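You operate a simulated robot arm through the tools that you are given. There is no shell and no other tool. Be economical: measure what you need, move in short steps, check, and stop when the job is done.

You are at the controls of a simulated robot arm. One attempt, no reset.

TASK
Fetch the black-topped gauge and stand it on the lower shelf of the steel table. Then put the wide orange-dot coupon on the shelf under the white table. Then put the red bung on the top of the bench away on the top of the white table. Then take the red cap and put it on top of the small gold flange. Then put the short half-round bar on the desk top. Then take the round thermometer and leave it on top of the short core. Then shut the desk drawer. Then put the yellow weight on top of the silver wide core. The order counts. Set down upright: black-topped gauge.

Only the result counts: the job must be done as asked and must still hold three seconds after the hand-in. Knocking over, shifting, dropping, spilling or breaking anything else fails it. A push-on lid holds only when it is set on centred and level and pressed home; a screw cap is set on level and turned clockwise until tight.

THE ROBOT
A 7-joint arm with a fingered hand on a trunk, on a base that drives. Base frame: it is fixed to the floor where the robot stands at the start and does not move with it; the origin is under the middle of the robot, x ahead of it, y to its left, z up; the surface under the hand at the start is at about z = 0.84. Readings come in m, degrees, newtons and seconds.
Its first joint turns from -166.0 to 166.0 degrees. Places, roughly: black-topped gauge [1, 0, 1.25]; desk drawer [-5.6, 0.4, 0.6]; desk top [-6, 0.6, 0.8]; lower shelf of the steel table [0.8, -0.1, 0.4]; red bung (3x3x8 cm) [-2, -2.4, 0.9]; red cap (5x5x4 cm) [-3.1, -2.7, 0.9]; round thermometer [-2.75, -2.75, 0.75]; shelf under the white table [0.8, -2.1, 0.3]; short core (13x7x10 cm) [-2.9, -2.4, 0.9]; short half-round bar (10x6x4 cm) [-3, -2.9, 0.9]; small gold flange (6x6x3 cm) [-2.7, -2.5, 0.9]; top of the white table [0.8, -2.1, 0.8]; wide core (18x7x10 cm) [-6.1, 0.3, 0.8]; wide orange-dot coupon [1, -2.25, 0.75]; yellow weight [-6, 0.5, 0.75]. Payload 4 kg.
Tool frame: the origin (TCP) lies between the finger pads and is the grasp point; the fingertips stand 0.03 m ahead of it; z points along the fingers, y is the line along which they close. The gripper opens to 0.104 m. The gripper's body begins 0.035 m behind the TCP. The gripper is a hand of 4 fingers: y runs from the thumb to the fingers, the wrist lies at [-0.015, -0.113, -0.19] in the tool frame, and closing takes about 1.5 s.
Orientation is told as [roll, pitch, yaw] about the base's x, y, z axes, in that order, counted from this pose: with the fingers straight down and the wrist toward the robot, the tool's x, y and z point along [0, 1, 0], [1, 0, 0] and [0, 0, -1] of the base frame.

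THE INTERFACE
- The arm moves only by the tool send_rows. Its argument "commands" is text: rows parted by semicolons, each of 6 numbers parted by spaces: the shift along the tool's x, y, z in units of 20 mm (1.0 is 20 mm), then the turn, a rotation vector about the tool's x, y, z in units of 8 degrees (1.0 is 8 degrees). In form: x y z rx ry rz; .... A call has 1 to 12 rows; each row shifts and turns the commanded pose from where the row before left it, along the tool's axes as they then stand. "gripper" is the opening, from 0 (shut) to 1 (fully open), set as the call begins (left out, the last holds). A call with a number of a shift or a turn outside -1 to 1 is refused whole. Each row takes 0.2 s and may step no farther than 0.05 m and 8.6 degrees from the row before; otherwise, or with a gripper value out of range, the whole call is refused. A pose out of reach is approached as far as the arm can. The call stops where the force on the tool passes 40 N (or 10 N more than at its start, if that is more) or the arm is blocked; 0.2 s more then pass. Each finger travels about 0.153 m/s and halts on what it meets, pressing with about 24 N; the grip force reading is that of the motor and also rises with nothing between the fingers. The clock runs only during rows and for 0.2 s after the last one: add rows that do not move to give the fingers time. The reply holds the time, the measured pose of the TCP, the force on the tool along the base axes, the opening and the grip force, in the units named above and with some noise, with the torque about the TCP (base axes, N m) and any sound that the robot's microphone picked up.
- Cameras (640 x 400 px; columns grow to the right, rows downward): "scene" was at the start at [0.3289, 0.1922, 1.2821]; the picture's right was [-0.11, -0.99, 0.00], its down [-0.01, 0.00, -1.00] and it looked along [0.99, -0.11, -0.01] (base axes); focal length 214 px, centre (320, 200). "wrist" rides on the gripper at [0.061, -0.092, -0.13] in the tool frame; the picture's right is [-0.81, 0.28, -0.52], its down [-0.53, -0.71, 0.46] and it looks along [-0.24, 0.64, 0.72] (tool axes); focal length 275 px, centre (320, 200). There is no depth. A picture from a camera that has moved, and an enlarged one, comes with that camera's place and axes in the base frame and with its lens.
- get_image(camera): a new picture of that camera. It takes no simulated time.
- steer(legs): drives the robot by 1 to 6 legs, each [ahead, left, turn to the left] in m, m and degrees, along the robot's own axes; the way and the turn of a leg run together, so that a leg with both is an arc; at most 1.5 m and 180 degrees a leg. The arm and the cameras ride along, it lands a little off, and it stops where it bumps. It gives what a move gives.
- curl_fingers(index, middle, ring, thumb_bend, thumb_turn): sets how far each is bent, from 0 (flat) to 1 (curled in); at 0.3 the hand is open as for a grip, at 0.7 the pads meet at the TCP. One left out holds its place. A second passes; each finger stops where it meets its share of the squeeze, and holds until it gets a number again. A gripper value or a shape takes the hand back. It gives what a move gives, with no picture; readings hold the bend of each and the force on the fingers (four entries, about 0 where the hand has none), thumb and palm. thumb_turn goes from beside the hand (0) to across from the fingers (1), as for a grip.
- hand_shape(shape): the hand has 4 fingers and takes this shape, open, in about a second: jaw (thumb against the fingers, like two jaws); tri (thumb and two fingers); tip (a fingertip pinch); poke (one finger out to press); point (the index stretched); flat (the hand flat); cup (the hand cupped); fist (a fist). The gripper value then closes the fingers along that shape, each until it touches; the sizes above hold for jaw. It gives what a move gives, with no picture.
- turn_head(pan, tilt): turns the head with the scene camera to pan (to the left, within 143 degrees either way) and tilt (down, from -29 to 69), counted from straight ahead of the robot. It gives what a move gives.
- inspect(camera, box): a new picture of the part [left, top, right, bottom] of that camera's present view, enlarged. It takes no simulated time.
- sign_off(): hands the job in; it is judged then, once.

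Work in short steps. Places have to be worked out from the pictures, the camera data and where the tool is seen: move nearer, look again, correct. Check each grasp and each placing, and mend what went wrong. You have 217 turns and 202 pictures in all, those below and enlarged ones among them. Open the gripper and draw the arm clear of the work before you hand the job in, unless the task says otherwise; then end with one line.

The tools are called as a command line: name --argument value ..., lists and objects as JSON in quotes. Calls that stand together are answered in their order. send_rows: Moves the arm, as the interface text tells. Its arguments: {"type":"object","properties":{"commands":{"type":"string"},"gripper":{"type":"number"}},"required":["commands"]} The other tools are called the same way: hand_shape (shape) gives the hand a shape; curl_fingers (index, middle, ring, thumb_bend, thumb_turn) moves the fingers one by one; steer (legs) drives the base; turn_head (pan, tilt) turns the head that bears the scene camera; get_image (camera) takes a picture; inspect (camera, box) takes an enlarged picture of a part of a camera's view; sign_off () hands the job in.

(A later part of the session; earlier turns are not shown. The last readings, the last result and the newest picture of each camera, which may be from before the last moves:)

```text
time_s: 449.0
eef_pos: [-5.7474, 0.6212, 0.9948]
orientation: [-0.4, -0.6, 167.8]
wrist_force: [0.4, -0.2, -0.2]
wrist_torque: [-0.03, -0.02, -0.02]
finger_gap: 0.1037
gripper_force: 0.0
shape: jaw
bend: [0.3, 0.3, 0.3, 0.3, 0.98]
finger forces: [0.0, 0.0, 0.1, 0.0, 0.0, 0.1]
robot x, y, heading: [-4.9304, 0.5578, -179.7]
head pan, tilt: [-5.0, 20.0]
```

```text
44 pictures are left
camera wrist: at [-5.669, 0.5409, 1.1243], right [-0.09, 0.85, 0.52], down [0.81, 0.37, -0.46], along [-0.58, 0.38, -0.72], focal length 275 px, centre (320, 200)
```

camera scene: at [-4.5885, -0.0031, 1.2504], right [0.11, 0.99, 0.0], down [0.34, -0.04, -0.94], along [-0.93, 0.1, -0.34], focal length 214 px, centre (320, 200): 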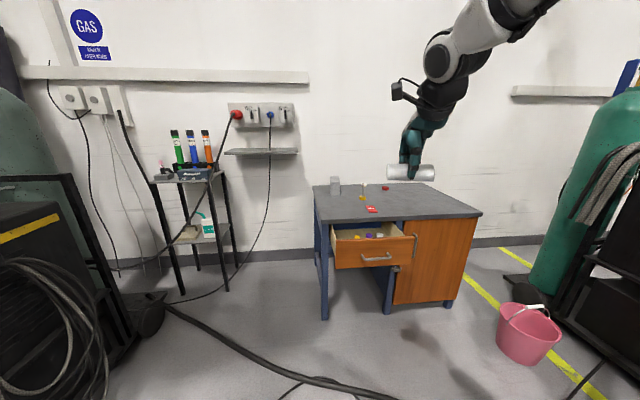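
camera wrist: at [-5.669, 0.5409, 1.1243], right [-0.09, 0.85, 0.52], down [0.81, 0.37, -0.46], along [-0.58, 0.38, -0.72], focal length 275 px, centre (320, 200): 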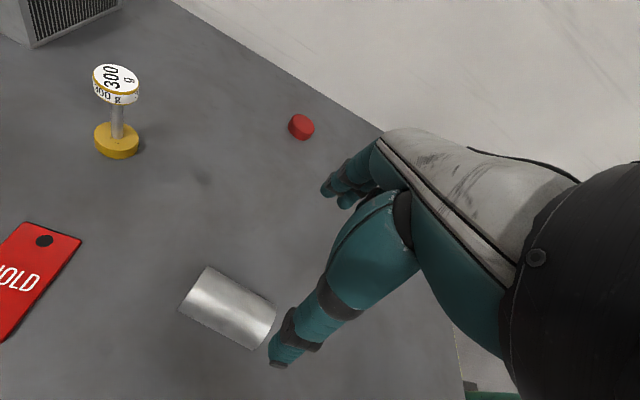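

Step 5 done. Now back to the bench for the thermometer: I raise and retract the arm, and drive the same way back, this time keeping the arm ahead and facing south.

send_rows --commands "0 0 -1 0 0 0;0 0 -1 0 0 0;0 0 -1 0 0 0;0 0 -1 0 0 0;0 0 -1 0 0 0;0 -1 -1 0 0 0;0 -1 -1 0 0 0;0 -1 -1 0 0 0;0 -1 -1 0 0 0;0 0 0 0 0 0"

steer --legs '[[-0.68, 0.38, 0], [0, 0, 90], [1.2, 0, 0], [0.73, 0, 0]]'

turn_head --pan 60 --tilt 25

get_image --camera "scene"

```text
time_s: 451.2
eef_pos: [-5.6677, 0.6033, 1.1741]
orientation: [-0.3, -0.5, 167.8]
wrist_force: [-0.1, 0.1, -0.3]
wrist_torque: [0.03, 0.01, -0.03]
finger_gap: 0.1038
gripper_force: 0.0
shape: jaw
bend: [0.3, 0.3, 0.3, 0.3, 0.98]
finger forces: [0.0, 0.0, 0.0, 0.0, 0.0, 0.1]
robot x, y, heading: [-4.9309, 0.5565, -179.7]
head pan, tilt: [-5.0, 20.0]
```

```text
time_s: 468.4
eef_pos: [-4.3131, -2.4932, 1.1725]
orientation: [-0.2, -0.7, -102.9]
wrist_force: [0.2, -0.6, 0.3]
wrist_torque: [-0.02, -0.01, -0.05]
finger_gap: 0.1038
gripper_force: 0.1
shape: jaw
bend: [0.3, 0.3, 0.3, 0.3, 0.98]
finger forces: [0.0, 0.0, 0.1, 0.0, 0.0, 0.0]
robot x, y, heading: [-4.257, -1.7544, -90.5]
head pan, tilt: [-5.0, 20.0]
```

```text
time_s: 469.8
eef_pos: [-4.3124, -2.4926, 1.1746]
orientation: [-0.2, -0.5, -102.9]
wrist_force: [0.3, -0.6, 0.2]
wrist_torque: [-0.01, 0.01, 0.02]
finger_gap: 0.1039
gripper_force: 0.1
shape: jaw
bend: [0.3, 0.3, 0.3, 0.3, 0.98]
finger forces: [0.0, 0.1, 0.0, 0.1, 0.0, 0.0]
robot x, y, heading: [-4.2649, -1.754, -90.4]
head pan, tilt: [60.0, 25.0]
```

```text
43 pictures are left
camera scene: at [-3.9835, -2.0393, 1.2423], right [-0.51, -0.86, 0.0], down [-0.36, 0.21, -0.91], along [0.78, -0.46, -0.42], focal length 214 px, centre (320, 200)
```

scene: 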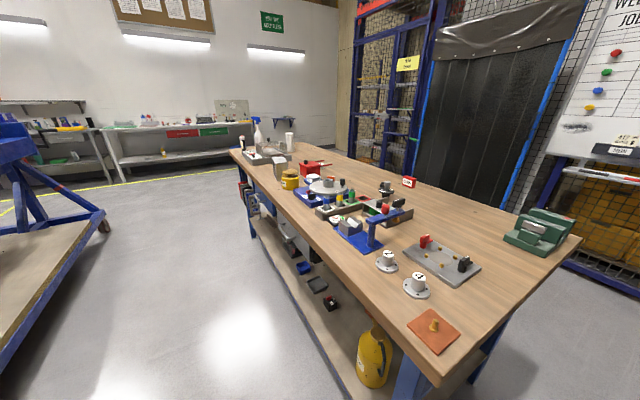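

I strafe east along the bench (8 cm clearance at the rear) to x≈-2.8.

steer --legs '[[0, 0.7, 0.4], [0, 0.75, 0]]'

get_image --camera "wrist"

```text
time_s: 477.3
eef_pos: [-2.8587, -2.4991, 1.173]
orientation: [-0.2, -0.6, -102.8]
wrist_force: [0.4, 0.0, 0.7]
wrist_torque: [0.01, 0.0, -0.01]
finger_gap: 0.1037
gripper_force: 0.2
shape: jaw
bend: [0.3, 0.3, 0.3, 0.3, 0.98]
finger forces: [0.0, 0.0, 0.0, 0.0, 0.0, 0.0]
robot x, y, heading: [-2.8065, -1.7643, -90.6]
head pan, tilt: [60.0, 25.0]
```

```text
42 pictures are left
camera wrist: at [-2.7769, -2.4221, 1.303], right [-0.85, -0.08, 0.52], down [-0.36, 0.81, -0.46], along [-0.39, -0.58, -0.72], focal length 275 px, centre (320, 200)
```

wrist: 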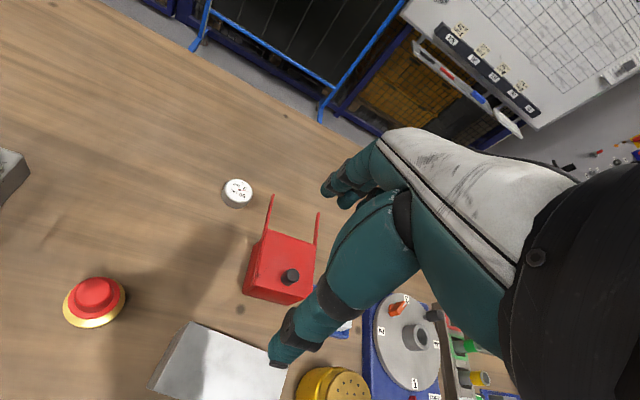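

The thermometer is at ≈[-2.842,-2.715] (6 cm across), core and flange visible. I step 2 cm closer and extend over it while descending, keeping inside the reach limit.

steer --legs '[[0.02, 0, 0.6]]'

send_rows --commands "0.4 1 0.6 0 0 0;0.4 1 0.6 0 0 0;0.4 1 0.6 0 0 0;0.4 1 0.6 0 0 0;0.4 1 0.6 0 0 0;0.4 1 0.6 0 0 0;0 0 1 0 0 0;0 0 1 0 0 0;0 0 1 0 0 0;0.2 1 0.5 0 0 0;0.2 1 0.5 0 0 0;0.2 1 0.5 0 0 0"

get_image --camera "wrist"

```text
time_s: 478.1
eef_pos: [-2.8513, -2.5201, 1.1734]
orientation: [-0.3, -0.6, -102.2]
wrist_force: [-0.3, 0.0, 0.1]
wrist_torque: [-0.01, 0.02, -0.01]
finger_gap: 0.1037
gripper_force: 0.2
shape: jaw
bend: [0.3, 0.3, 0.3, 0.3, 0.98]
finger forces: [0.0, 0.0, 0.1, 0.0, 0.1, 0.0]
robot x, y, heading: [-2.8089, -1.7827, -89.9]
head pan, tilt: [60.0, 25.0]
```

```text
time_s: 480.7
eef_pos: [-2.8318, -2.71, 1.0133]
orientation: [-0.2, -0.6, -102.1]
wrist_force: [0.0, 0.4, 0.8]
wrist_torque: [0.01, 0.0, 0.02]
finger_gap: 0.1038
gripper_force: 0.1
shape: jaw
bend: [0.3, 0.3, 0.3, 0.3, 0.98]
finger forces: [0.0, 0.0, 0.1, 0.0, 0.1, 0.1]
robot x, y, heading: [-2.8071, -1.779, -89.7]
head pan, tilt: [60.0, 25.0]
```

```text
41 pictures are left
camera wrist: at [-2.7503, -2.6316, 1.1428], right [-0.85, -0.09, 0.52], down [-0.37, 0.81, -0.46], along [-0.38, -0.59, -0.72], focal length 275 px, centre (320, 200)
```

wrist: 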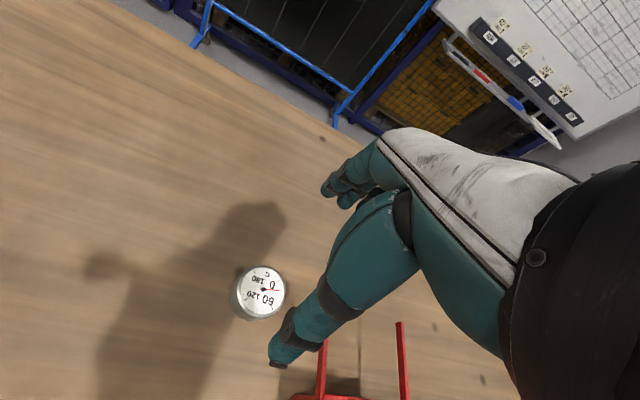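

Aligned within 8 mm; I correct and descend to z≈0.888, then close.

send_rows --commands "-0.3 0.3 1 0 0 0;0 0 1 0 0 0;0 0 1 0 0 0;0 0 1 0 0 0;0 0 1 0 0 0;0 0 0.7 0 0 0;0 0 0.5 0 0 0;0 0 0 0 0 0"

get_image --camera "wrist"

```text
time_s: 482.5
eef_pos: [-2.8398, -2.7166, 0.8888]
orientation: [-0.3, -0.6, -102.3]
wrist_force: [-0.4, -0.3, 0.3]
wrist_torque: [0.02, 0.02, -0.02]
finger_gap: 0.1036
gripper_force: 0.0
shape: jaw
bend: [0.3, 0.3, 0.3, 0.3, 0.98]
finger forces: [0.0, 0.1, 0.1, 0.0, 0.0, 0.0]
robot x, y, heading: [-2.81, -1.7821, -89.5]
head pan, tilt: [60.0, 25.0]
```

```text
40 pictures are left
camera wrist: at [-2.7586, -2.6374, 1.0187], right [-0.85, -0.09, 0.52], down [-0.37, 0.81, -0.46], along [-0.38, -0.59, -0.72], focal length 275 px, centre (320, 200)
```

wrist: 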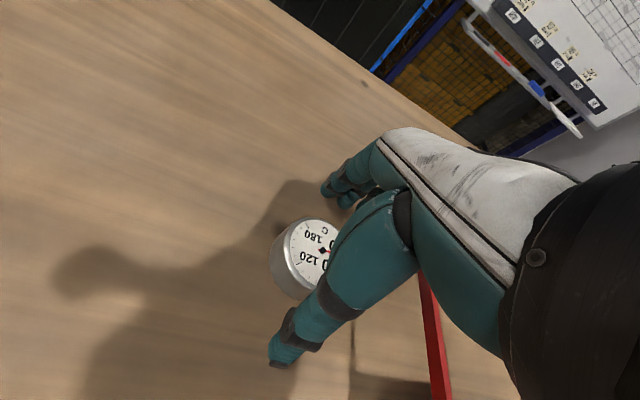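

Thermometer between thumb and fingers. I close.

send_rows --commands "0 0 0 0 0 0;0 0 0 0 0 0;0 0 0 0 0 0;0 0 0 0 0 0;0 0 0 0 0 0;0 0 0 0 0 0;0 0 0 0 0 0;0 0 0 0 0 0" --gripper 0

send_rows --commands "0 0 -0.5 0 0 0;0 0 -1 0 0 0;0 0 -1 0 0 0;0 0 -1 0 0 0;0 0 -1 0 0 0;0 0 -1 0 0 0;0 -1 -1 0 0 0;0 -1 -1 0 0 0;0 -1 -1 0 0 0;0 -1 -1 0 0 0;0 -1 -1 0 0 0;0 0 0 0 0 0"

get_image --camera "wrist"

```text
time_s: 484.3
eef_pos: [-2.839, -2.7166, 0.8894]
orientation: [-0.2, -0.6, -102.1]
wrist_force: [0.4, -0.4, 0.7]
wrist_torque: [-0.03, 0.0, -0.02]
finger_gap: 0.0437
gripper_force: 23.9
shape: jaw
bend: [0.74, 0.49, 0.52, 0.72, 1.0]
finger forces: [13.0, 7.6, 0.0, 0.0, 20.7, 0.1]
robot x, y, heading: [-2.806, -1.7794, -89.9]
head pan, tilt: [60.0, 25.0]
```

```text
time_s: 486.9
eef_pos: [-2.8179, -2.6165, 1.0964]
orientation: [-0.3, -0.8, -102.3]
wrist_force: [0.6, 0.0, -0.6]
wrist_torque: [0.0, 0.03, 0.01]
finger_gap: 0.044
gripper_force: 23.7
shape: jaw
bend: [0.74, 0.49, 0.52, 0.72, 1.0]
finger forces: [12.9, 7.7, 0.0, 0.0, 20.8, 0.1]
robot x, y, heading: [-2.8058, -1.7791, -89.6]
head pan, tilt: [60.0, 25.0]
```

```text
39 pictures are left
camera wrist: at [-2.7359, -2.5375, 1.2273], right [-0.85, -0.09, 0.52], down [-0.37, 0.81, -0.46], along [-0.38, -0.58, -0.72], focal length 275 px, centre (320, 200)
```

wrist: 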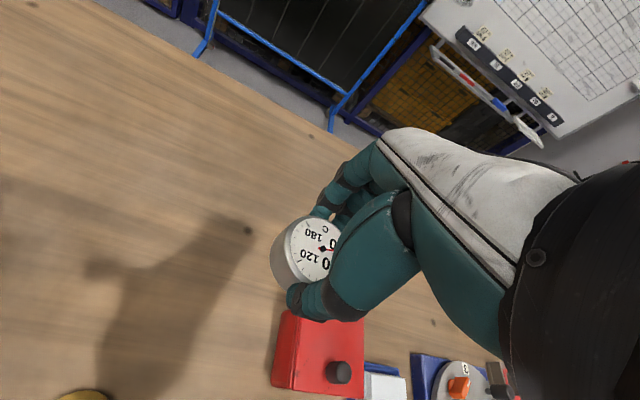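

Held. The short core's top is centred ≈[-2.877,-2.430], z≈0.95. I shift the base slightly (for reach) and carry the thermometer over it.

steer --legs '[[-0.05, 0.13, 0]]'

send_rows --commands "-0.9 -0.37 0 0 0 0;-0.9 -0.37 0 0 0 0;-0.9 -0.37 0 0 0 0;-0.9 -0.37 0 0 0 0;-0.9 -0.37 0 0 0 0;-0.9 -0.37 0 0 0 0;-0.9 -0.37 0 0 0 0;-0.9 -0.37 0 0 0 0;-0.9 -0.37 0 0 0 0;-0.9 -0.37 0 0 0 0;-0.9 -0.37 0 0 0 0;0 0 0 0 0 0"

get_image --camera "wrist"

turn_head --pan -20 --tilt 30

get_image --camera "scene"

```text
time_s: 488.2
eef_pos: [-2.6875, -2.5659, 1.0972]
orientation: [-0.1, -0.6, -102.2]
wrist_force: [0.1, -0.1, -1.3]
wrist_torque: [0.0, 0.03, 0.0]
finger_gap: 0.0439
gripper_force: 24.4
shape: jaw
bend: [0.74, 0.49, 0.52, 0.72, 1.0]
finger forces: [12.9, 7.8, 0.0, 0.1, 20.8, 0.0]
robot x, y, heading: [-2.678, -1.7331, -89.6]
head pan, tilt: [60.0, 25.0]
```

```text
time_s: 490.8
eef_pos: [-2.8629, -2.4443, 1.098]
orientation: [-0.2, -0.5, -102.3]
wrist_force: [0.0, 0.1, 0.2]
wrist_torque: [0.07, -0.03, 0.02]
finger_gap: 0.0437
gripper_force: 24.2
shape: jaw
bend: [0.74, 0.49, 0.52, 0.72, 1.0]
finger forces: [13.0, 7.7, 0.1, 0.0, 20.8, 0.1]
robot x, y, heading: [-2.6782, -1.7324, -89.6]
head pan, tilt: [60.0, 25.0]
```

```text
38 pictures are left
camera wrist: at [-2.783, -2.3658, 1.2276], right [-0.85, -0.09, 0.52], down [-0.37, 0.81, -0.46], along [-0.38, -0.58, -0.72], focal length 275 px, centre (320, 200)
```

wrist: 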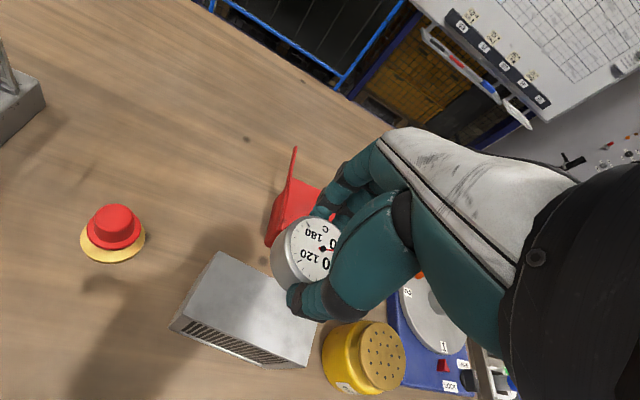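

```text
time_s: 492.4
eef_pos: [-2.8638, -2.444, 1.0994]
orientation: [-0.2, -0.6, -102.2]
wrist_force: [0.1, 0.9, -0.5]
wrist_torque: [-0.03, 0.01, -0.05]
finger_gap: 0.0439
gripper_force: 24.2
shape: jaw
bend: [0.74, 0.49, 0.52, 0.72, 1.0]
finger forces: [12.9, 7.8, 0.1, 0.1, 20.7, 0.1]
robot x, y, heading: [-2.6768, -1.7335, -89.9]
head pan, tilt: [-20.0, 30.0]
```

```text
37 pictures are left
camera scene: at [-2.5094, -2.0521, 1.2343], right [-0.94, 0.34, 0.0], down [0.17, 0.47, -0.87], along [-0.29, -0.82, -0.5], focal length 214 px, centre (320, 200)
```

scene: 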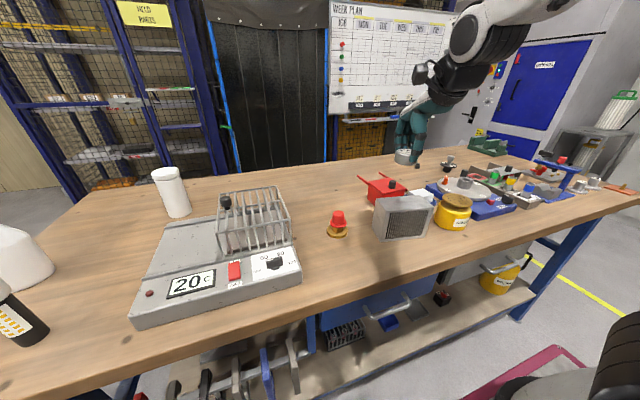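

Core top centre refined: [-2.8755,-2.425]; thermometer sits (+8,+3) mm from the TCP. I correct and lower.

send_rows --commands "-0.6 -0.3 0 0 0 0;-0.55 -0.27 0 0 0 0;0 0 1 0 0 0;0 0 1 0 0 0;0 0 1 0 0 0;0 0 1 0 0 0;0 0 0.5 0 0 0;0 0 0 0 0 0"

inspect --camera "scene" --box '[350, 140, 470, 250]'

get_image --camera "wrist"

```text
time_s: 494.1
eef_pos: [-2.8851, -2.4289, 1.0079]
orientation: [-0.4, -0.7, -102.4]
wrist_force: [0.2, 0.6, -0.8]
wrist_torque: [0.0, -0.01, 0.01]
finger_gap: 0.0437
gripper_force: 24.2
shape: jaw
bend: [0.74, 0.49, 0.52, 0.72, 1.0]
finger forces: [12.9, 7.9, 0.0, 0.0, 20.7, 0.0]
robot x, y, heading: [-2.678, -1.7297, -89.8]
head pan, tilt: [-20.0, 30.0]
```

```text
3.64 times, centred on (410, 195) of scene
camera zoom: at [-2.5095, -2.0521, 1.2343], right [-0.94, 0.34, 0.0], down [0.17, 0.47, -0.87], along [-0.29, -0.81, -0.5], focal length 780 px, centre (-7, 218)
```

zoom: 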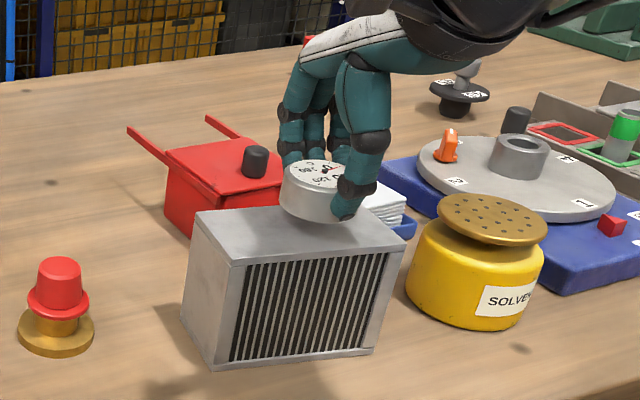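

```text
35 pictures are left
camera wrist: at [-2.8044, -2.3502, 1.1371], right [-0.85, -0.09, 0.52], down [-0.37, 0.81, -0.46], along [-0.38, -0.58, -0.72], focal length 275 px, centre (320, 200)
```

wrist: 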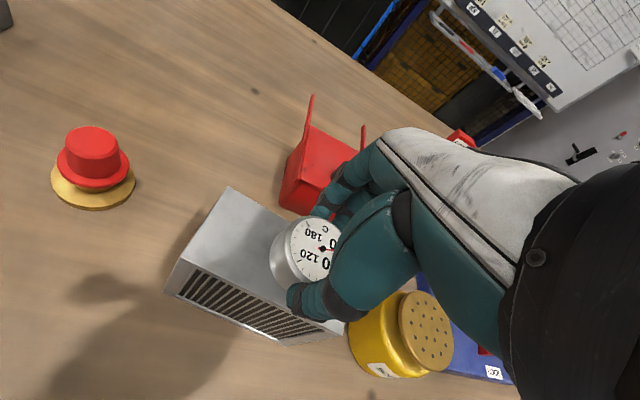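

Well centred over the core. I lower to contact in small steps.

send_rows --commands "0 0 0.25 0 0 0;0 0 0.2 0 0 0;0 0 0 0 0 0"

send_rows --commands "0 0 0.15 0 0 0;0 0 0.15 0 0 0;0 0 0 0 0 0"

send_rows --commands "0 0 0.15 0 0 0;0 0 0 0 0 0"

```text
time_s: 494.9
eef_pos: [-2.8856, -2.4292, 0.9981]
orientation: [-0.3, -0.6, -102.2]
wrist_force: [0.3, -0.3, -0.1]
wrist_torque: [-0.02, 0.01, -0.04]
finger_gap: 0.0437
gripper_force: 24.0
shape: jaw
bend: [0.74, 0.49, 0.52, 0.72, 1.0]
finger forces: [12.8, 7.8, 0.1, 0.1, 20.7, 0.0]
robot x, y, heading: [-2.676, -1.7277, -89.8]
head pan, tilt: [-20.0, 30.0]
```

```text
time_s: 495.8
eef_pos: [-2.8851, -2.4277, 0.9919]
orientation: [-0.3, -0.6, -102.2]
wrist_force: [-0.3, -0.5, -2.3]
wrist_torque: [0.0, 0.01, -0.02]
finger_gap: 0.0437
gripper_force: 23.5
shape: jaw
bend: [0.74, 0.49, 0.52, 0.72, 1.0]
finger forces: [12.9, 7.9, 0.0, 0.0, 20.7, 0.0]
robot x, y, heading: [-2.6778, -1.7301, -89.9]
head pan, tilt: [-20.0, 30.0]
```

```text
time_s: 496.4
eef_pos: [-2.886, -2.4294, 0.9895]
orientation: [-0.3, -0.6, -102.2]
wrist_force: [0.4, 0.1, -1.6]
wrist_torque: [0.0, -0.04, -0.01]
finger_gap: 0.0437
gripper_force: 24.1
shape: jaw
bend: [0.74, 0.49, 0.52, 0.72, 1.0]
finger forces: [12.9, 7.8, 0.0, 0.1, 20.7, 0.1]
robot x, y, heading: [-2.6787, -1.729, -90.0]
head pan, tilt: [-20.0, 30.0]
```

send_rows --commands "0 0 0.1 0 0 0;0 0 0 0 0 0"

send_rows --commands "0 0 0.1 0 0 0;0 0 0 0 0 0"

send_rows --commands "0 0 0.1 0 0 0;0 0 0 0 0 0"

```text
time_s: 496.9
eef_pos: [-2.8853, -2.4285, 0.9891]
orientation: [-0.2, -0.7, -102.1]
wrist_force: [0.2, 0.2, 10.4]
wrist_torque: [0.01, 0.02, 0.01]
finger_gap: 0.0444
gripper_force: 24.2
shape: jaw
bend: [0.74, 0.49, 0.52, 0.72, 1.0]
finger forces: [13.4, 8.4, 0.0, 0.1, 22.6, 0.0]
robot x, y, heading: [-2.6812, -1.7306, -90.0]
head pan, tilt: [-20.0, 30.0]
```

```text
time_s: 497.6
eef_pos: [-2.885, -2.4291, 0.9867]
orientation: [-0.3, -0.7, -102.2]
wrist_force: [-0.2, 0.0, 25.9]
wrist_torque: [-0.01, 0.05, -0.01]
finger_gap: 0.0447
gripper_force: 24.3
shape: jaw
bend: [0.74, 0.49, 0.52, 0.72, 1.0]
finger forces: [14.7, 10.0, 0.0, 0.1, 25.5, 0.1]
robot x, y, heading: [-2.6779, -1.7289, -89.7]
head pan, tilt: [-20.0, 30.0]
```

```text
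time_s: 498.2
eef_pos: [-2.8851, -2.4298, 0.9863]
orientation: [-0.1, -1.0, -102.2]
wrist_force: [1.1, 5.2, 21.8]
wrist_torque: [0.23, -0.05, -0.04]
finger_gap: 0.0454
gripper_force: 24.0
shape: jaw
bend: [0.74, 0.49, 0.52, 0.72, 1.0]
finger forces: [13.2, 8.4, 0.0, 0.0, 26.9, 0.0]
robot x, y, heading: [-2.6787, -1.7268, -89.9]
head pan, tilt: [-20.0, 30.0]
stopped in row 2: the force on the tool passed its limit at 40 N (the readings are from after the stop); the commanded pose is now the measured one
```

Ease up 4 mm to unload, then open the index first while the others still hold, then the rest.

send_rows --commands "0 0 -0.15 0 0 0;0 0 0 0 0 0"

curl_fingers --index 0.3

curl_fingers --middle 0.3 --ring 0.3 --thumb_bend 0.3

inspect --camera "scene" --box '[350, 140, 470, 250]'

```text
time_s: 498.8
eef_pos: [-2.8843, -2.4304, 0.9876]
orientation: [-0.2, -0.7, -102.3]
wrist_force: [0.1, 0.7, 4.9]
wrist_torque: [0.06, 0.0, 0.02]
finger_gap: 0.0453
gripper_force: 24.2
shape: jaw
bend: [0.74, 0.49, 0.52, 0.72, 1.0]
finger forces: [13.7, 7.9, 0.1, 0.1, 22.4, 0.1]
robot x, y, heading: [-2.6784, -1.7321, -89.9]
head pan, tilt: [-20.0, 30.0]
```

```text
time_s: 499.8
eef_pos: [-2.8851, -2.4299, 0.9877]
orientation: [-0.2, -0.8, -102.2]
wrist_force: [0.0, 2.7, 7.9]
wrist_torque: [0.05, 0.01, 0.02]
finger_gap: 0.0447
gripper_force: 18.2
shape: fingers
bend: [0.48, 0.46, 0.52, 0.75, 1.0]
finger forces: [4.3, 12.6, 0.1, 0.0, 19.5, 0.0]
robot x, y, heading: [-2.6777, -1.7283, -89.9]
head pan, tilt: [-20.0, 30.0]
```

```text
time_s: 500.8
eef_pos: [-2.8852, -2.431, 0.9883]
orientation: [-0.2, -0.9, -102.2]
wrist_force: [-0.4, 0.0, -0.4]
wrist_torque: [0.01, -0.01, 0.02]
finger_gap: 0.0734
gripper_force: 0.1
shape: fingers
bend: [0.53, 0.3, 0.3, 0.3, 1.0]
finger forces: [0.0, 0.0, 0.0, 0.1, 0.0, 0.0]
robot x, y, heading: [-2.6792, -1.7304, -89.9]
head pan, tilt: [-20.0, 30.0]
```

```text
3.64 times, centred on (410, 195) of scene
camera zoom: at [-2.5095, -2.0521, 1.2343], right [-0.94, 0.34, 0.0], down [0.17, 0.47, -0.87], along [-0.29, -0.81, -0.5], focal length 780 px, centre (-7, 218)
```

zoom: 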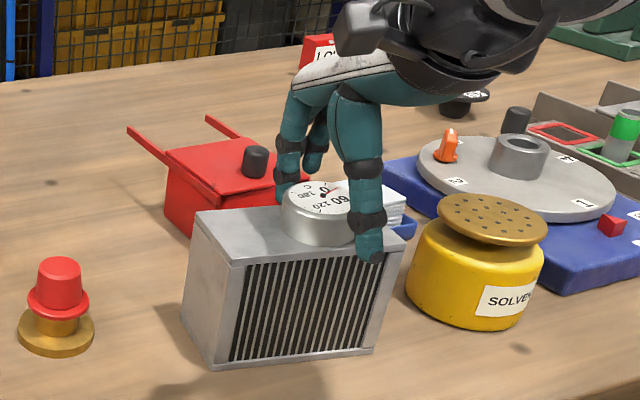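

Thermometer rests on the core. I open the index too and rise.

curl_fingers --index 0.25

send_rows --commands "0 0 -0.3 0 0 0;0 0 -0.6 0 0 0;0 0 -1 0 0 0;0 0 -1 0 0 0;0 0 -1 0 0 0;0 0 -1 0 0 0;0 0 -1 0 0 0;0 0 -1 0 0 0;0 0 -1 0 0 0;0 0 0 0 0 0"

inspect --camera "scene" --box '[320, 140, 480, 250]'

```text
time_s: 501.8
eef_pos: [-2.8854, -2.4309, 0.9874]
orientation: [-0.2, -0.8, -102.2]
wrist_force: [0.3, 0.5, -0.2]
wrist_torque: [0.02, 0.01, 0.0]
finger_gap: 0.1098
gripper_force: 0.1
shape: fingers
bend: [0.25, 0.3, 0.3, 0.3, 1.0]
finger forces: [0.1, 0.0, 0.1, 0.0, 0.1, 0.0]
robot x, y, heading: [-2.6812, -1.732, -89.9]
head pan, tilt: [-20.0, 30.0]
```

```text
time_s: 504.0
eef_pos: [-2.8815, -2.4275, 1.1316]
orientation: [-0.2, -0.8, -102.3]
wrist_force: [0.0, 0.0, -0.1]
wrist_torque: [-0.01, -0.01, -0.02]
finger_gap: 0.11
gripper_force: 0.1
shape: fingers
bend: [0.25, 0.3, 0.3, 0.3, 1.0]
finger forces: [0.0, 0.0, 0.0, 0.0, 0.0, 0.0]
out of reach, approached as far as the arm can: row 2, 3
robot x, y, heading: [-2.6808, -1.7333, -89.8]
head pan, tilt: [-20.0, 30.0]
```

```text
3.64 times, centred on (400, 195) of scene
camera zoom: at [-2.5095, -2.0521, 1.2343], right [-0.94, 0.34, 0.0], down [0.17, 0.47, -0.87], along [-0.29, -0.81, -0.5], focal length 780 px, centre (29, 218)
```

zoom: 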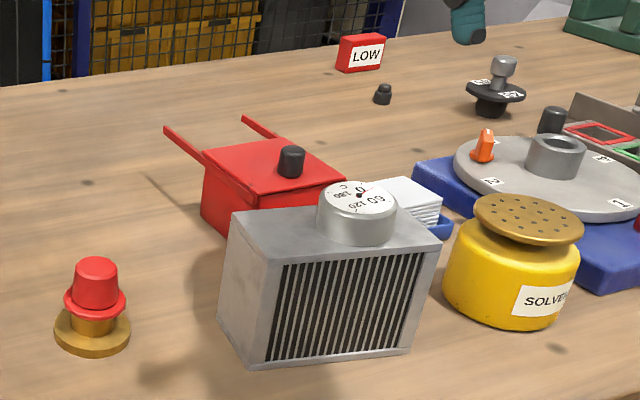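

Step 6 done. I centre the arm at z≈1.17 and drive back to the desk by the same route.

send_rows --commands "1 0.6 -0.4 0 0 0;1 0.6 -0.4 0 0 0;1 0.6 -0.4 0 0 0;1 0.6 -0.4 0 0 0;1 0.4 -0.4 0 0 0;1 0.4 0 0 0 0;1 0.4 0 0 0 0;0 0 0 0 0 0" --gripper 1

steer --legs '[[0, -0.8, 0], [0, -0.77, 0], [-1.0, 0, 0], [-0.93, 0, 0], [0, 0, -90]]'

```text
time_s: 505.8
eef_pos: [-2.7603, -2.5282, 1.174]
orientation: [-0.1, -0.8, -102.2]
wrist_force: [-0.1, 0.3, 0.2]
wrist_torque: [0.0, -0.01, -0.01]
finger_gap: 0.1039
gripper_force: 0.1
shape: jaw
bend: [0.3, 0.3, 0.3, 0.3, 0.98]
finger forces: [0.0, 0.0, 0.0, 0.1, 0.0, 0.1]
robot x, y, heading: [-2.6805, -1.7318, -89.6]
head pan, tilt: [-20.0, 30.0]
```

```text
time_s: 526.9
eef_pos: [-5.0555, 0.2791, 1.1732]
orientation: [-0.3, -0.9, 167.4]
wrist_force: [-0.2, 0.2, 0.3]
wrist_torque: [-0.02, 0.01, 0.0]
finger_gap: 0.1038
gripper_force: 0.0
shape: jaw
bend: [0.3, 0.3, 0.3, 0.3, 0.98]
finger forces: [0.0, 0.1, 0.1, 0.1, 0.0, 0.1]
robot x, y, heading: [-4.2575, 0.1917, 180.0]
head pan, tilt: [-20.0, 30.0]
```

Facing the desk. I square the yaw, close the fingers, tilt the hand 60° forward to push with the fingertips, and lower to the drawer-face height (z≈0.67).

send_rows --commands "0 0 0 0 0 -1;0 0 0 0 0 -0.58;0 0 0 -1 0 0;0 0 0 -1 0 0;0 0 0 -1 0 0;0 0 0 -1 0 0;0 0 0 -1 0 0;0 0 0 -1 0 0;0 0 0 -1 0 0;0 0 0 -0.5 0 0;0 -0.866 0.5 0 0 0;0 -0.866 0.5 0 0 0" --gripper 0

send_rows --commands "0 -0.866 0.5 0 0 0;0 -0.866 0.5 0 0 0;0 -0.866 0.5 0 0 0;0 -0.866 0.5 0 0 0;0 -0.866 0.5 0 0 0;0 -0.866 0.5 0 0 0;0 -0.866 0.5 0 0 0;0 -0.866 0.5 0 0 0;0 -0.866 0.5 0 0 0;0 -0.866 0.5 0 0 0;0 -0.866 0.5 0 0 0;0 -0.866 0.5 0 0 0"

send_rows --commands "0 -0.866 0.5 0 0 0;0 -0.866 0.5 0 0 0;0 -0.866 0.5 0 0 0;0 -0.866 0.5 0 0 0;0 -0.866 0.5 0 0 0;0 -0.866 0.5 0 0 0;0 -0.866 0.5 0 0 0;0 -0.866 0.5 0 0 0;0 -0.866 0.5 0 0 0;0 -0.866 0.5 0 0 0;0 -0.866 0.5 0 0 0;0 0 0 0 0 0"

steer --legs '[[0.2, -0.08, 0]]'

turn_head --pan -10 --tilt 30

get_image --camera "scene"

```text
time_s: 529.5
eef_pos: [-5.0554, 0.2792, 1.1324]
orientation: [-0.7, -60.8, -179.3]
wrist_force: [0.0, -0.4, 0.0]
wrist_torque: [0.0, -0.05, 0.05]
finger_gap: 0.0
gripper_force: 24.3
shape: jaw
bend: [0.7, 0.7, 0.7, 0.46, 1.0]
finger forces: [0.0, 0.0, 0.0, 0.0, 0.1, 0.0]
robot x, y, heading: [-4.2612, 0.1911, 180.1]
head pan, tilt: [-20.0, 30.0]
```

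```text
time_s: 532.1
eef_pos: [-5.0591, 0.2799, 0.8931]
orientation: [-0.8, -60.8, -179.4]
wrist_force: [-0.2, 0.9, 0.7]
wrist_torque: [0.03, 0.01, 0.0]
finger_gap: 0.0
gripper_force: 24.3
shape: jaw
bend: [0.7, 0.7, 0.7, 0.46, 1.0]
finger forces: [0.0, 0.1, 0.1, 0.1, 0.0, 0.0]
robot x, y, heading: [-4.26, 0.1883, 180.0]
head pan, tilt: [-20.0, 30.0]
```

```text
time_s: 534.7
eef_pos: [-5.0617, 0.2819, 0.6746]
orientation: [-0.8, -60.6, -179.4]
wrist_force: [0.1, 0.5, 1.1]
wrist_torque: [0.03, -0.02, 0.03]
finger_gap: 0.0
gripper_force: 23.5
shape: jaw
bend: [0.7, 0.7, 0.7, 0.46, 1.0]
finger forces: [0.0, 0.0, 0.1, 0.0, 0.0, 0.0]
robot x, y, heading: [-4.261, 0.191, 179.7]
head pan, tilt: [-20.0, 30.0]
```

```text
time_s: 536.4
eef_pos: [-5.2638, 0.3629, 0.6739]
orientation: [-0.7, -60.7, -179.4]
wrist_force: [0.9, 0.1, 0.1]
wrist_torque: [-0.02, 0.0, 0.02]
finger_gap: 0.0002
gripper_force: 24.4
shape: jaw
bend: [0.7, 0.7, 0.7, 0.46, 1.0]
finger forces: [0.1, 0.1, 0.0, 0.0, 0.0, 0.0]
robot x, y, heading: [-4.4566, 0.2746, 179.6]
head pan, tilt: [-20.0, 30.0]
```

```text
time_s: 537.1
eef_pos: [-5.2626, 0.3637, 0.6737]
orientation: [-0.8, -60.7, -179.4]
wrist_force: [0.1, 0.5, 1.0]
wrist_torque: [0.0, -0.03, -0.01]
finger_gap: 0.0
gripper_force: 24.3
shape: jaw
bend: [0.7, 0.7, 0.7, 0.46, 1.0]
finger forces: [0.0, 0.0, 0.0, 0.0, 0.0, 0.0]
robot x, y, heading: [-4.4584, 0.2697, 180.0]
head pan, tilt: [-10.0, 30.0]
```

```text
32 pictures are left
camera scene: at [-4.7901, 0.0919, 1.2343], right [0.18, 0.98, 0.0], down [0.49, -0.09, -0.87], along [-0.85, 0.15, -0.5], focal length 214 px, centre (320, 200)
```

scene: 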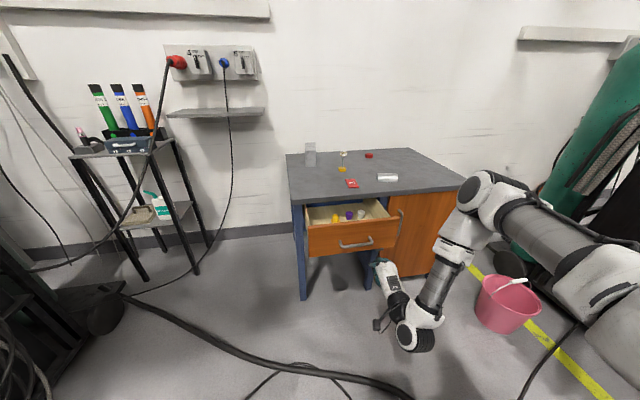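

Hand lines up with the drawer middle (y≈0.36), above the handle. I drive 0.16 m closer and push with the arm.

steer --legs '[[0.15, 0, 0]]'

send_rows --commands "0 0.25 0.433 0 0 0;0 0.25 0.433 0 0 0;0 0.25 0.433 0 0 0;0 0.25 0.433 0 0 0;0 0.25 0.433 0 0 0;0 0.25 0.433 0 0 0;0 0.25 0.433 0 0 0;0 0.25 0.433 0 0 0;0 0 0 0 0 0"

inspect --camera "scene" --box '[220, 140, 460, 320]'

```text
time_s: 538.5
eef_pos: [-5.4127, 0.3632, 0.6737]
orientation: [-0.7, -60.8, -179.4]
wrist_force: [-0.2, 0.0, 0.1]
wrist_torque: [0.01, 0.03, -0.02]
finger_gap: 0.0
gripper_force: 24.1
shape: jaw
bend: [0.7, 0.7, 0.7, 0.46, 1.0]
finger forces: [0.0, 0.0, 0.0, 0.1, 0.0, 0.0]
robot x, y, heading: [-4.6059, 0.2746, 179.7]
head pan, tilt: [-10.0, 30.0]
```

```text
time_s: 540.5
eef_pos: [-5.4926, 0.363, 0.6734]
orientation: [-0.7, -60.7, -179.4]
wrist_force: [5.0, 0.2, -1.1]
wrist_torque: [0.03, -0.03, -0.01]
finger_gap: 0.0
gripper_force: 25.0
shape: jaw
bend: [0.7, 0.7, 0.7, 0.46, 1.0]
finger forces: [0.0, 0.0, 0.0, 0.0, 0.0, 0.1]
robot x, y, heading: [-4.6069, 0.2737, 179.5]
head pan, tilt: [-10.0, 30.0]
```

```text
2.22 times, centred on (340, 230) of scene
camera zoom: at [-4.9394, 0.092, 1.2344], right [0.18, 0.98, 0.0], down [0.49, -0.09, -0.87], along [-0.85, 0.15, -0.5], focal length 477 px, centre (276, 133)
```

zoom: 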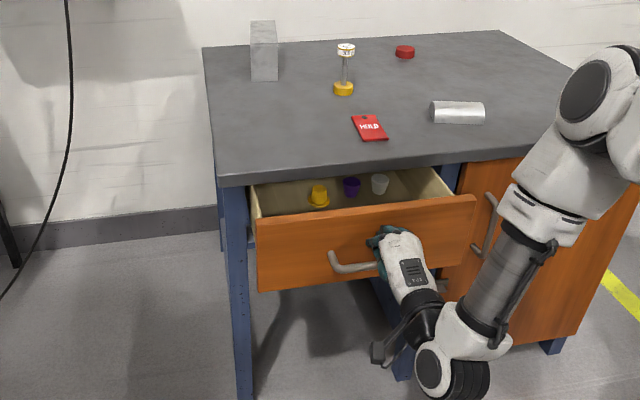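

Contact; the drawer slides with ~5 N. I keep pushing.

send_rows --commands "0 0.25 0.433 0 0 0;0 0.25 0.433 0 0 0;0 0.25 0.433 0 0 0;0 0.25 0.433 0 0 0;0 0.25 0.433 0 0 0;0 0.25 0.433 0 0 0;0 0 0 0 0 0"

send_rows --commands "0 0.25 0.433 0 0 0;0 0.25 0.433 0 0 0;0 0.25 0.433 0 0 0;0 0.25 0.433 0 0 0;0 0.25 0.433 0 0 0;0 0.25 0.433 0 0 0;0 0 0 0 0 0"

inspect --camera "scene" --box '[220, 140, 460, 320]'

```text
time_s: 542.1
eef_pos: [-5.5525, 0.3633, 0.6745]
orientation: [-0.6, -60.7, -179.4]
wrist_force: [4.8, 0.1, -1.1]
wrist_torque: [0.01, -0.1, 0.02]
finger_gap: 0.0002
gripper_force: 23.8
shape: jaw
bend: [0.7, 0.7, 0.7, 0.46, 1.0]
finger forces: [0.0, 0.1, 0.0, 0.1, 0.1, 0.0]
robot x, y, heading: [-4.6063, 0.2731, 179.7]
head pan, tilt: [-10.0, 30.0]
```

```text
time_s: 543.5
eef_pos: [-5.6096, 0.3624, 0.6753]
orientation: [-0.6, -60.6, -179.4]
wrist_force: [20.5, 0.5, 5.1]
wrist_torque: [-0.03, -0.07, 0.04]
finger_gap: 0.0
gripper_force: 24.0
shape: jaw
bend: [0.7, 0.7, 0.7, 0.46, 1.0]
finger forces: [0.1, 0.0, 0.0, 0.1, 0.0, 0.0]
robot x, y, heading: [-4.6056, 0.2702, 180.0]
head pan, tilt: [-10.0, 30.0]
stopped in row 7: the force on the tool passed its limit at 45 N (the readings are from after the stop); the commanded pose is now the measured one
```

```text
2.22 times, centred on (340, 230) of scene
camera zoom: at [-4.9383, 0.092, 1.2345], right [0.18, 0.98, 0.0], down [0.49, -0.09, -0.87], along [-0.85, 0.15, -0.5], focal length 477 px, centre (276, 133)
```

zoom: 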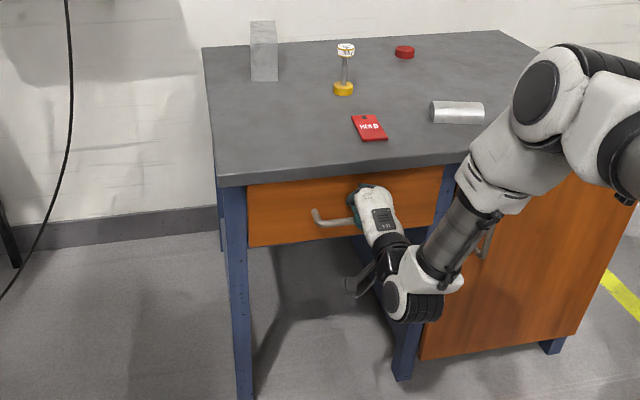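

Drawer is shut. I back straight off.

send_rows --commands "0 -0.25 -0.433 0 0 0;0 -0.5 -0.866 0 0 0;0 -0.5 -0.866 0 0 0;0 -0.5 -0.866 0 0 0;0 -0.5 -0.866 0 0 0;0 0 0 0 0 0"

steer --legs '[[-0.35, 0, 0]]'

inspect --camera "scene" --box '[260, 140, 440, 270]'

```text
time_s: 545.0
eef_pos: [-5.5211, 0.3637, 0.6749]
orientation: [-0.6, -60.7, -179.4]
wrist_force: [0.0, -0.1, -1.0]
wrist_torque: [-0.02, 0.0, 0.0]
finger_gap: 0.0
gripper_force: 23.8
shape: jaw
bend: [0.7, 0.7, 0.7, 0.46, 1.0]
finger forces: [0.0, 0.0, 0.0, 0.1, 0.0, 0.0]
robot x, y, heading: [-4.609, 0.2738, 179.6]
head pan, tilt: [-10.0, 30.0]
```

```text
time_s: 547.2
eef_pos: [-5.1717, 0.3604, 0.6741]
orientation: [-0.6, -60.7, -179.3]
wrist_force: [-0.5, 0.0, -0.2]
wrist_torque: [0.01, 0.01, -0.02]
finger_gap: 0.0
gripper_force: 24.4
shape: jaw
bend: [0.7, 0.7, 0.7, 0.46, 1.0]
finger forces: [0.1, 0.0, 0.0, 0.0, 0.0, 0.0]
robot x, y, heading: [-4.2572, 0.2747, 179.8]
head pan, tilt: [-10.0, 30.0]
```

```text
3.08 times, centred on (350, 205) of scene
camera zoom: at [-4.5902, 0.0906, 1.2343], right [0.17, 0.98, 0.0], down [0.49, -0.09, -0.87], along [-0.85, 0.15, -0.5], focal length 660 px, centre (228, 185)
```

zoom: 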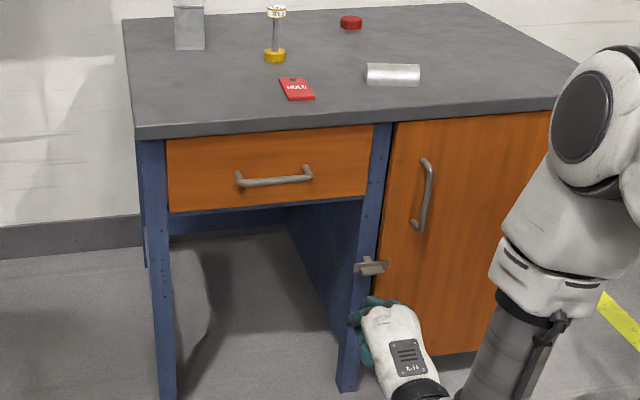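

Drawer flush, items in place. Last: the yellow weight. I raise the hand and untilt it.

send_rows --commands "0 0.566 -1 0 0 0;0 0.566 -1 0 0 0;0 0.566 -1 0 0 0;0 0.566 -1 0 0 0;0 0.566 -1 0 0 0;0 0.566 -1 0 0 0;0 0.866 -0.5 0 0 0;0 0.866 -0.5 0 0 0;0 0.866 -0.5 0 0 0;0 0.866 -0.5 0 0 0;0 0.866 -0.5 0 0 0;0 0.866 -0.5 0 0 0"

send_rows --commands "0 0 0 1 0 0;0 0 0 1 0 0;0 0 0 1 0 0;0 0 0 1 0 0;0 0 0 1 0 0;0 0 0 1 0 0;0 0 0 1 0 0;0 0 0 0.58 0 0;0 0 -1 0 0 0;0 0 -1 0 0 0;0 0 -1 0 0 0;0 0 0 0 0 0" --gripper 1

```text
time_s: 549.8
eef_pos: [-5.0999, 0.3598, 0.913]
orientation: [-0.5, -60.7, -179.2]
wrist_force: [1.2, 0.6, -0.8]
wrist_torque: [-0.02, -0.04, 0.0]
finger_gap: 0.0001
gripper_force: 23.9
shape: jaw
bend: [0.7, 0.7, 0.7, 0.46, 1.0]
finger forces: [0.0, 0.0, 0.0, 0.0, 0.0, 0.0]
robot x, y, heading: [-4.2604, 0.2717, 179.8]
head pan, tilt: [-10.0, 30.0]
```

```text
time_s: 552.4
eef_pos: [-5.0975, 0.3585, 0.9717]
orientation: [-0.2, -0.1, -179.9]
wrist_force: [-0.4, -0.6, -0.1]
wrist_torque: [0.0, -0.03, 0.01]
finger_gap: 0.1038
gripper_force: 0.1
shape: jaw
bend: [0.3, 0.3, 0.3, 0.3, 0.98]
finger forces: [0.1, 0.0, 0.1, 0.0, 0.0, 0.0]
robot x, y, heading: [-4.261, 0.273, 179.7]
head pan, tilt: [-10.0, 30.0]
```

I raise to 1.07 and drive so the hand is near the weight, then look.

send_rows --commands "0 0 -1 0 0 0;0 0 -1 0 0 0;0 0 -1 0 0 0;0 0 -1 0 0 0;0 0 -1 0 0 0;0 0 0 0 0 0"

steer --legs '[[0.4, -0.05, 0], [0.33, 0, 0]]'

get_image --camera "wrist"

```text
time_s: 553.8
eef_pos: [-5.0985, 0.3599, 1.0714]
orientation: [-0.3, 0.0, -179.8]
wrist_force: [-0.1, -0.3, 1.4]
wrist_torque: [0.0, -0.03, 0.02]
finger_gap: 0.1037
gripper_force: 0.2
shape: jaw
bend: [0.3, 0.3, 0.3, 0.3, 0.98]
finger forces: [0.1, 0.1, 0.1, 0.0, 0.0, 0.1]
robot x, y, heading: [-4.2643, 0.2741, 180.1]
head pan, tilt: [-10.0, 30.0]
```

```text
time_s: 558.1
eef_pos: [-5.8261, 0.415, 1.0717]
orientation: [-0.3, -0.2, 179.9]
wrist_force: [0.2, -0.2, 0.2]
wrist_torque: [-0.03, -0.04, 0.0]
finger_gap: 0.1037
gripper_force: 0.2
shape: jaw
bend: [0.3, 0.3, 0.3, 0.3, 0.98]
finger forces: [0.0, 0.0, 0.0, 0.1, 0.0, 0.1]
robot x, y, heading: [-4.9875, 0.3231, 179.8]
head pan, tilt: [-10.0, 30.0]
```

```text
28 pictures are left
camera wrist: at [-5.734, 0.3529, 1.2024], right [-0.27, 0.81, 0.52], down [0.71, 0.54, -0.45], along [-0.65, 0.25, -0.72], focal length 275 px, centre (320, 200)
```

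wrist: 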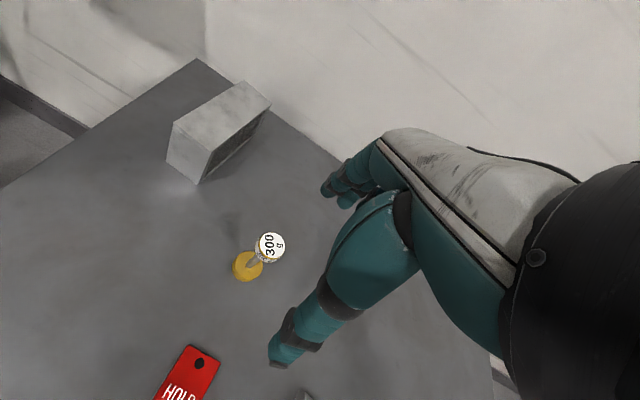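

Weight: axis ≈[-5.918,0.428], top z≈0.862, top disc ≈4 cm. Core top: front end x≈-6.01, y 0.22–0.285; I'll set it at ≈[-6.055,0.26]. I drive over the weight and descend to 0.90.

steer --legs '[[0.092, -0.013, 0]]'

send_rows --commands "0 0 1 0 0 0;0 0 1 0 0 0;0 0 1 0 0 0;0 0 1 0 0 0;0 0 1 0 0 0;0 0 1 0 0 0;0 0 1 0 0 0;0 0 1 0 0 0;0 0 0 0 0 0" --gripper 0.7

get_image --camera "wrist"

```text
time_s: 559.2
eef_pos: [-5.9195, 0.428, 1.0719]
orientation: [-0.3, -0.1, 180.0]
wrist_force: [-0.1, -0.8, -1.1]
wrist_torque: [-0.01, -0.03, 0.0]
finger_gap: 0.1038
gripper_force: 0.1
shape: jaw
bend: [0.3, 0.3, 0.3, 0.3, 0.98]
finger forces: [0.1, 0.0, 0.1, 0.0, 0.0, 0.1]
robot x, y, heading: [-5.083, 0.3389, 179.8]
head pan, tilt: [-10.0, 30.0]
```

```text
time_s: 561.2
eef_pos: [-5.9204, 0.4275, 0.9115]
orientation: [-0.3, -0.1, 180.0]
wrist_force: [-0.5, 0.0, -0.9]
wrist_torque: [0.03, -0.02, 0.01]
finger_gap: 0.0731
gripper_force: 0.0
shape: jaw
bend: [0.27, 0.37, 0.34, 0.58, 0.99]
finger forces: [0.0, 0.0, 0.0, 0.0, 0.0, 0.0]
robot x, y, heading: [-5.0811, 0.3357, 179.8]
head pan, tilt: [-10.0, 30.0]
```

```text
27 pictures are left
camera wrist: at [-5.8269, 0.3674, 1.0424], right [-0.27, 0.81, 0.52], down [0.71, 0.54, -0.45], along [-0.65, 0.25, -0.72], focal length 275 px, centre (320, 200)
```

wrist: 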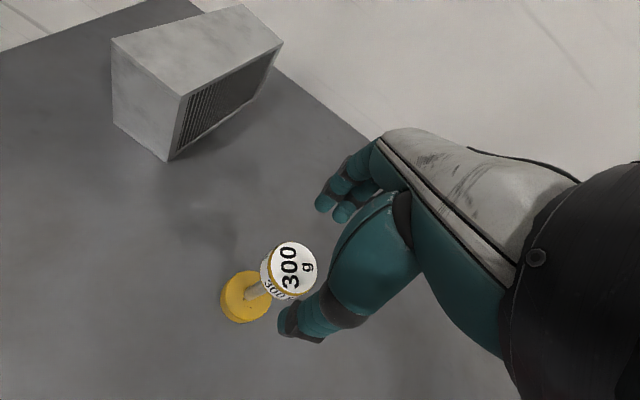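

Centred. I descend to z≈0.862, close, and lift a little.

send_rows --commands "-0.1 0 0.85 0 0 0;0 0 0.8 0 0 0;0 0 0.8 0 0 0;0 0 0 0 0 0"

send_rows --commands "0 0 0 0 0 0;0 0 0 0 0 0;0 0 0 0 0 0;0 0 0 0 0 0;0 0 0 0 0 0;0 0 0 0 0 0;0 0 0 0 0 0" --gripper 0

send_rows --commands "0 0 -0.3 0 0 0;0 0 -0.7 0 0 0;0 0 -1 0 0 0;0 0 -1 0 0 0;0 0 0 0 0 0"

get_image --camera "wrist"

get_image --camera "scene"

```text
time_s: 562.2
eef_pos: [-5.9208, 0.4303, 0.8611]
orientation: [-0.3, -0.1, 180.0]
wrist_force: [0.1, 0.0, 0.0]
wrist_torque: [-0.06, 0.01, 0.04]
finger_gap: 0.0729
gripper_force: 0.0
shape: jaw
bend: [0.27, 0.37, 0.34, 0.58, 0.99]
finger forces: [0.0, 0.1, 0.1, 0.0, 0.0, 0.0]
robot x, y, heading: [-5.0792, 0.3372, 179.6]
head pan, tilt: [-10.0, 30.0]
```

```text
time_s: 563.8
eef_pos: [-5.9193, 0.4307, 0.8633]
orientation: [-0.3, -0.1, 180.0]
wrist_force: [0.2, 0.1, -2.9]
wrist_torque: [0.01, 0.02, -0.02]
finger_gap: 0.018
gripper_force: 24.1
shape: jaw
bend: [0.72, 0.7, 0.7, 0.77, 1.0]
finger forces: [15.6, 4.1, 0.1, 0.0, 17.6, 0.0]
robot x, y, heading: [-5.0857, 0.3406, 179.8]
head pan, tilt: [-10.0, 30.0]
```

```text
time_s: 565.0
eef_pos: [-5.921, 0.4302, 0.9221]
orientation: [-0.4, -0.2, 180.0]
wrist_force: [0.5, -0.8, -3.1]
wrist_torque: [-0.01, 0.04, 0.03]
finger_gap: 0.0183
gripper_force: 23.5
shape: jaw
bend: [0.73, 0.7, 0.7, 0.77, 1.0]
finger forces: [15.8, 4.0, 0.0, 0.0, 17.6, 0.1]
robot x, y, heading: [-5.0818, 0.3374, 179.8]
head pan, tilt: [-10.0, 30.0]
```

```text
26 pictures are left
camera wrist: at [-5.827, 0.3693, 1.0533], right [-0.27, 0.81, 0.52], down [0.71, 0.53, -0.45], along [-0.65, 0.25, -0.72], focal length 275 px, centre (320, 200)
```

wrist: 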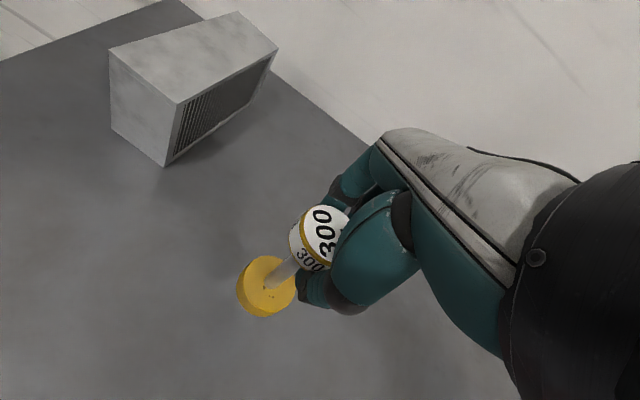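

```text
25 pictures are left
camera scene: at [-5.412, 0.1574, 1.2343], right [0.18, 0.98, 0.0], down [0.49, -0.09, -0.87], along [-0.85, 0.15, -0.5], focal length 214 px, centre (320, 200)
```

scene: 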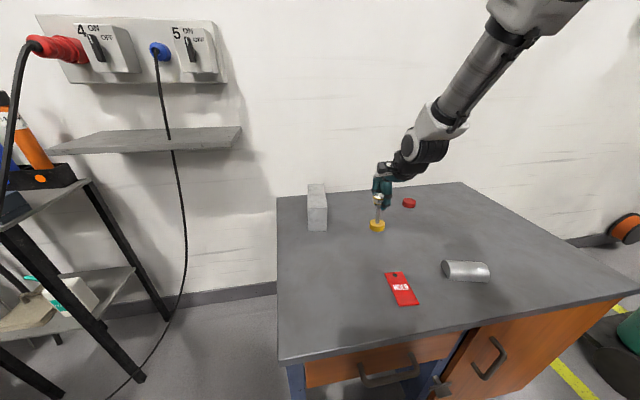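

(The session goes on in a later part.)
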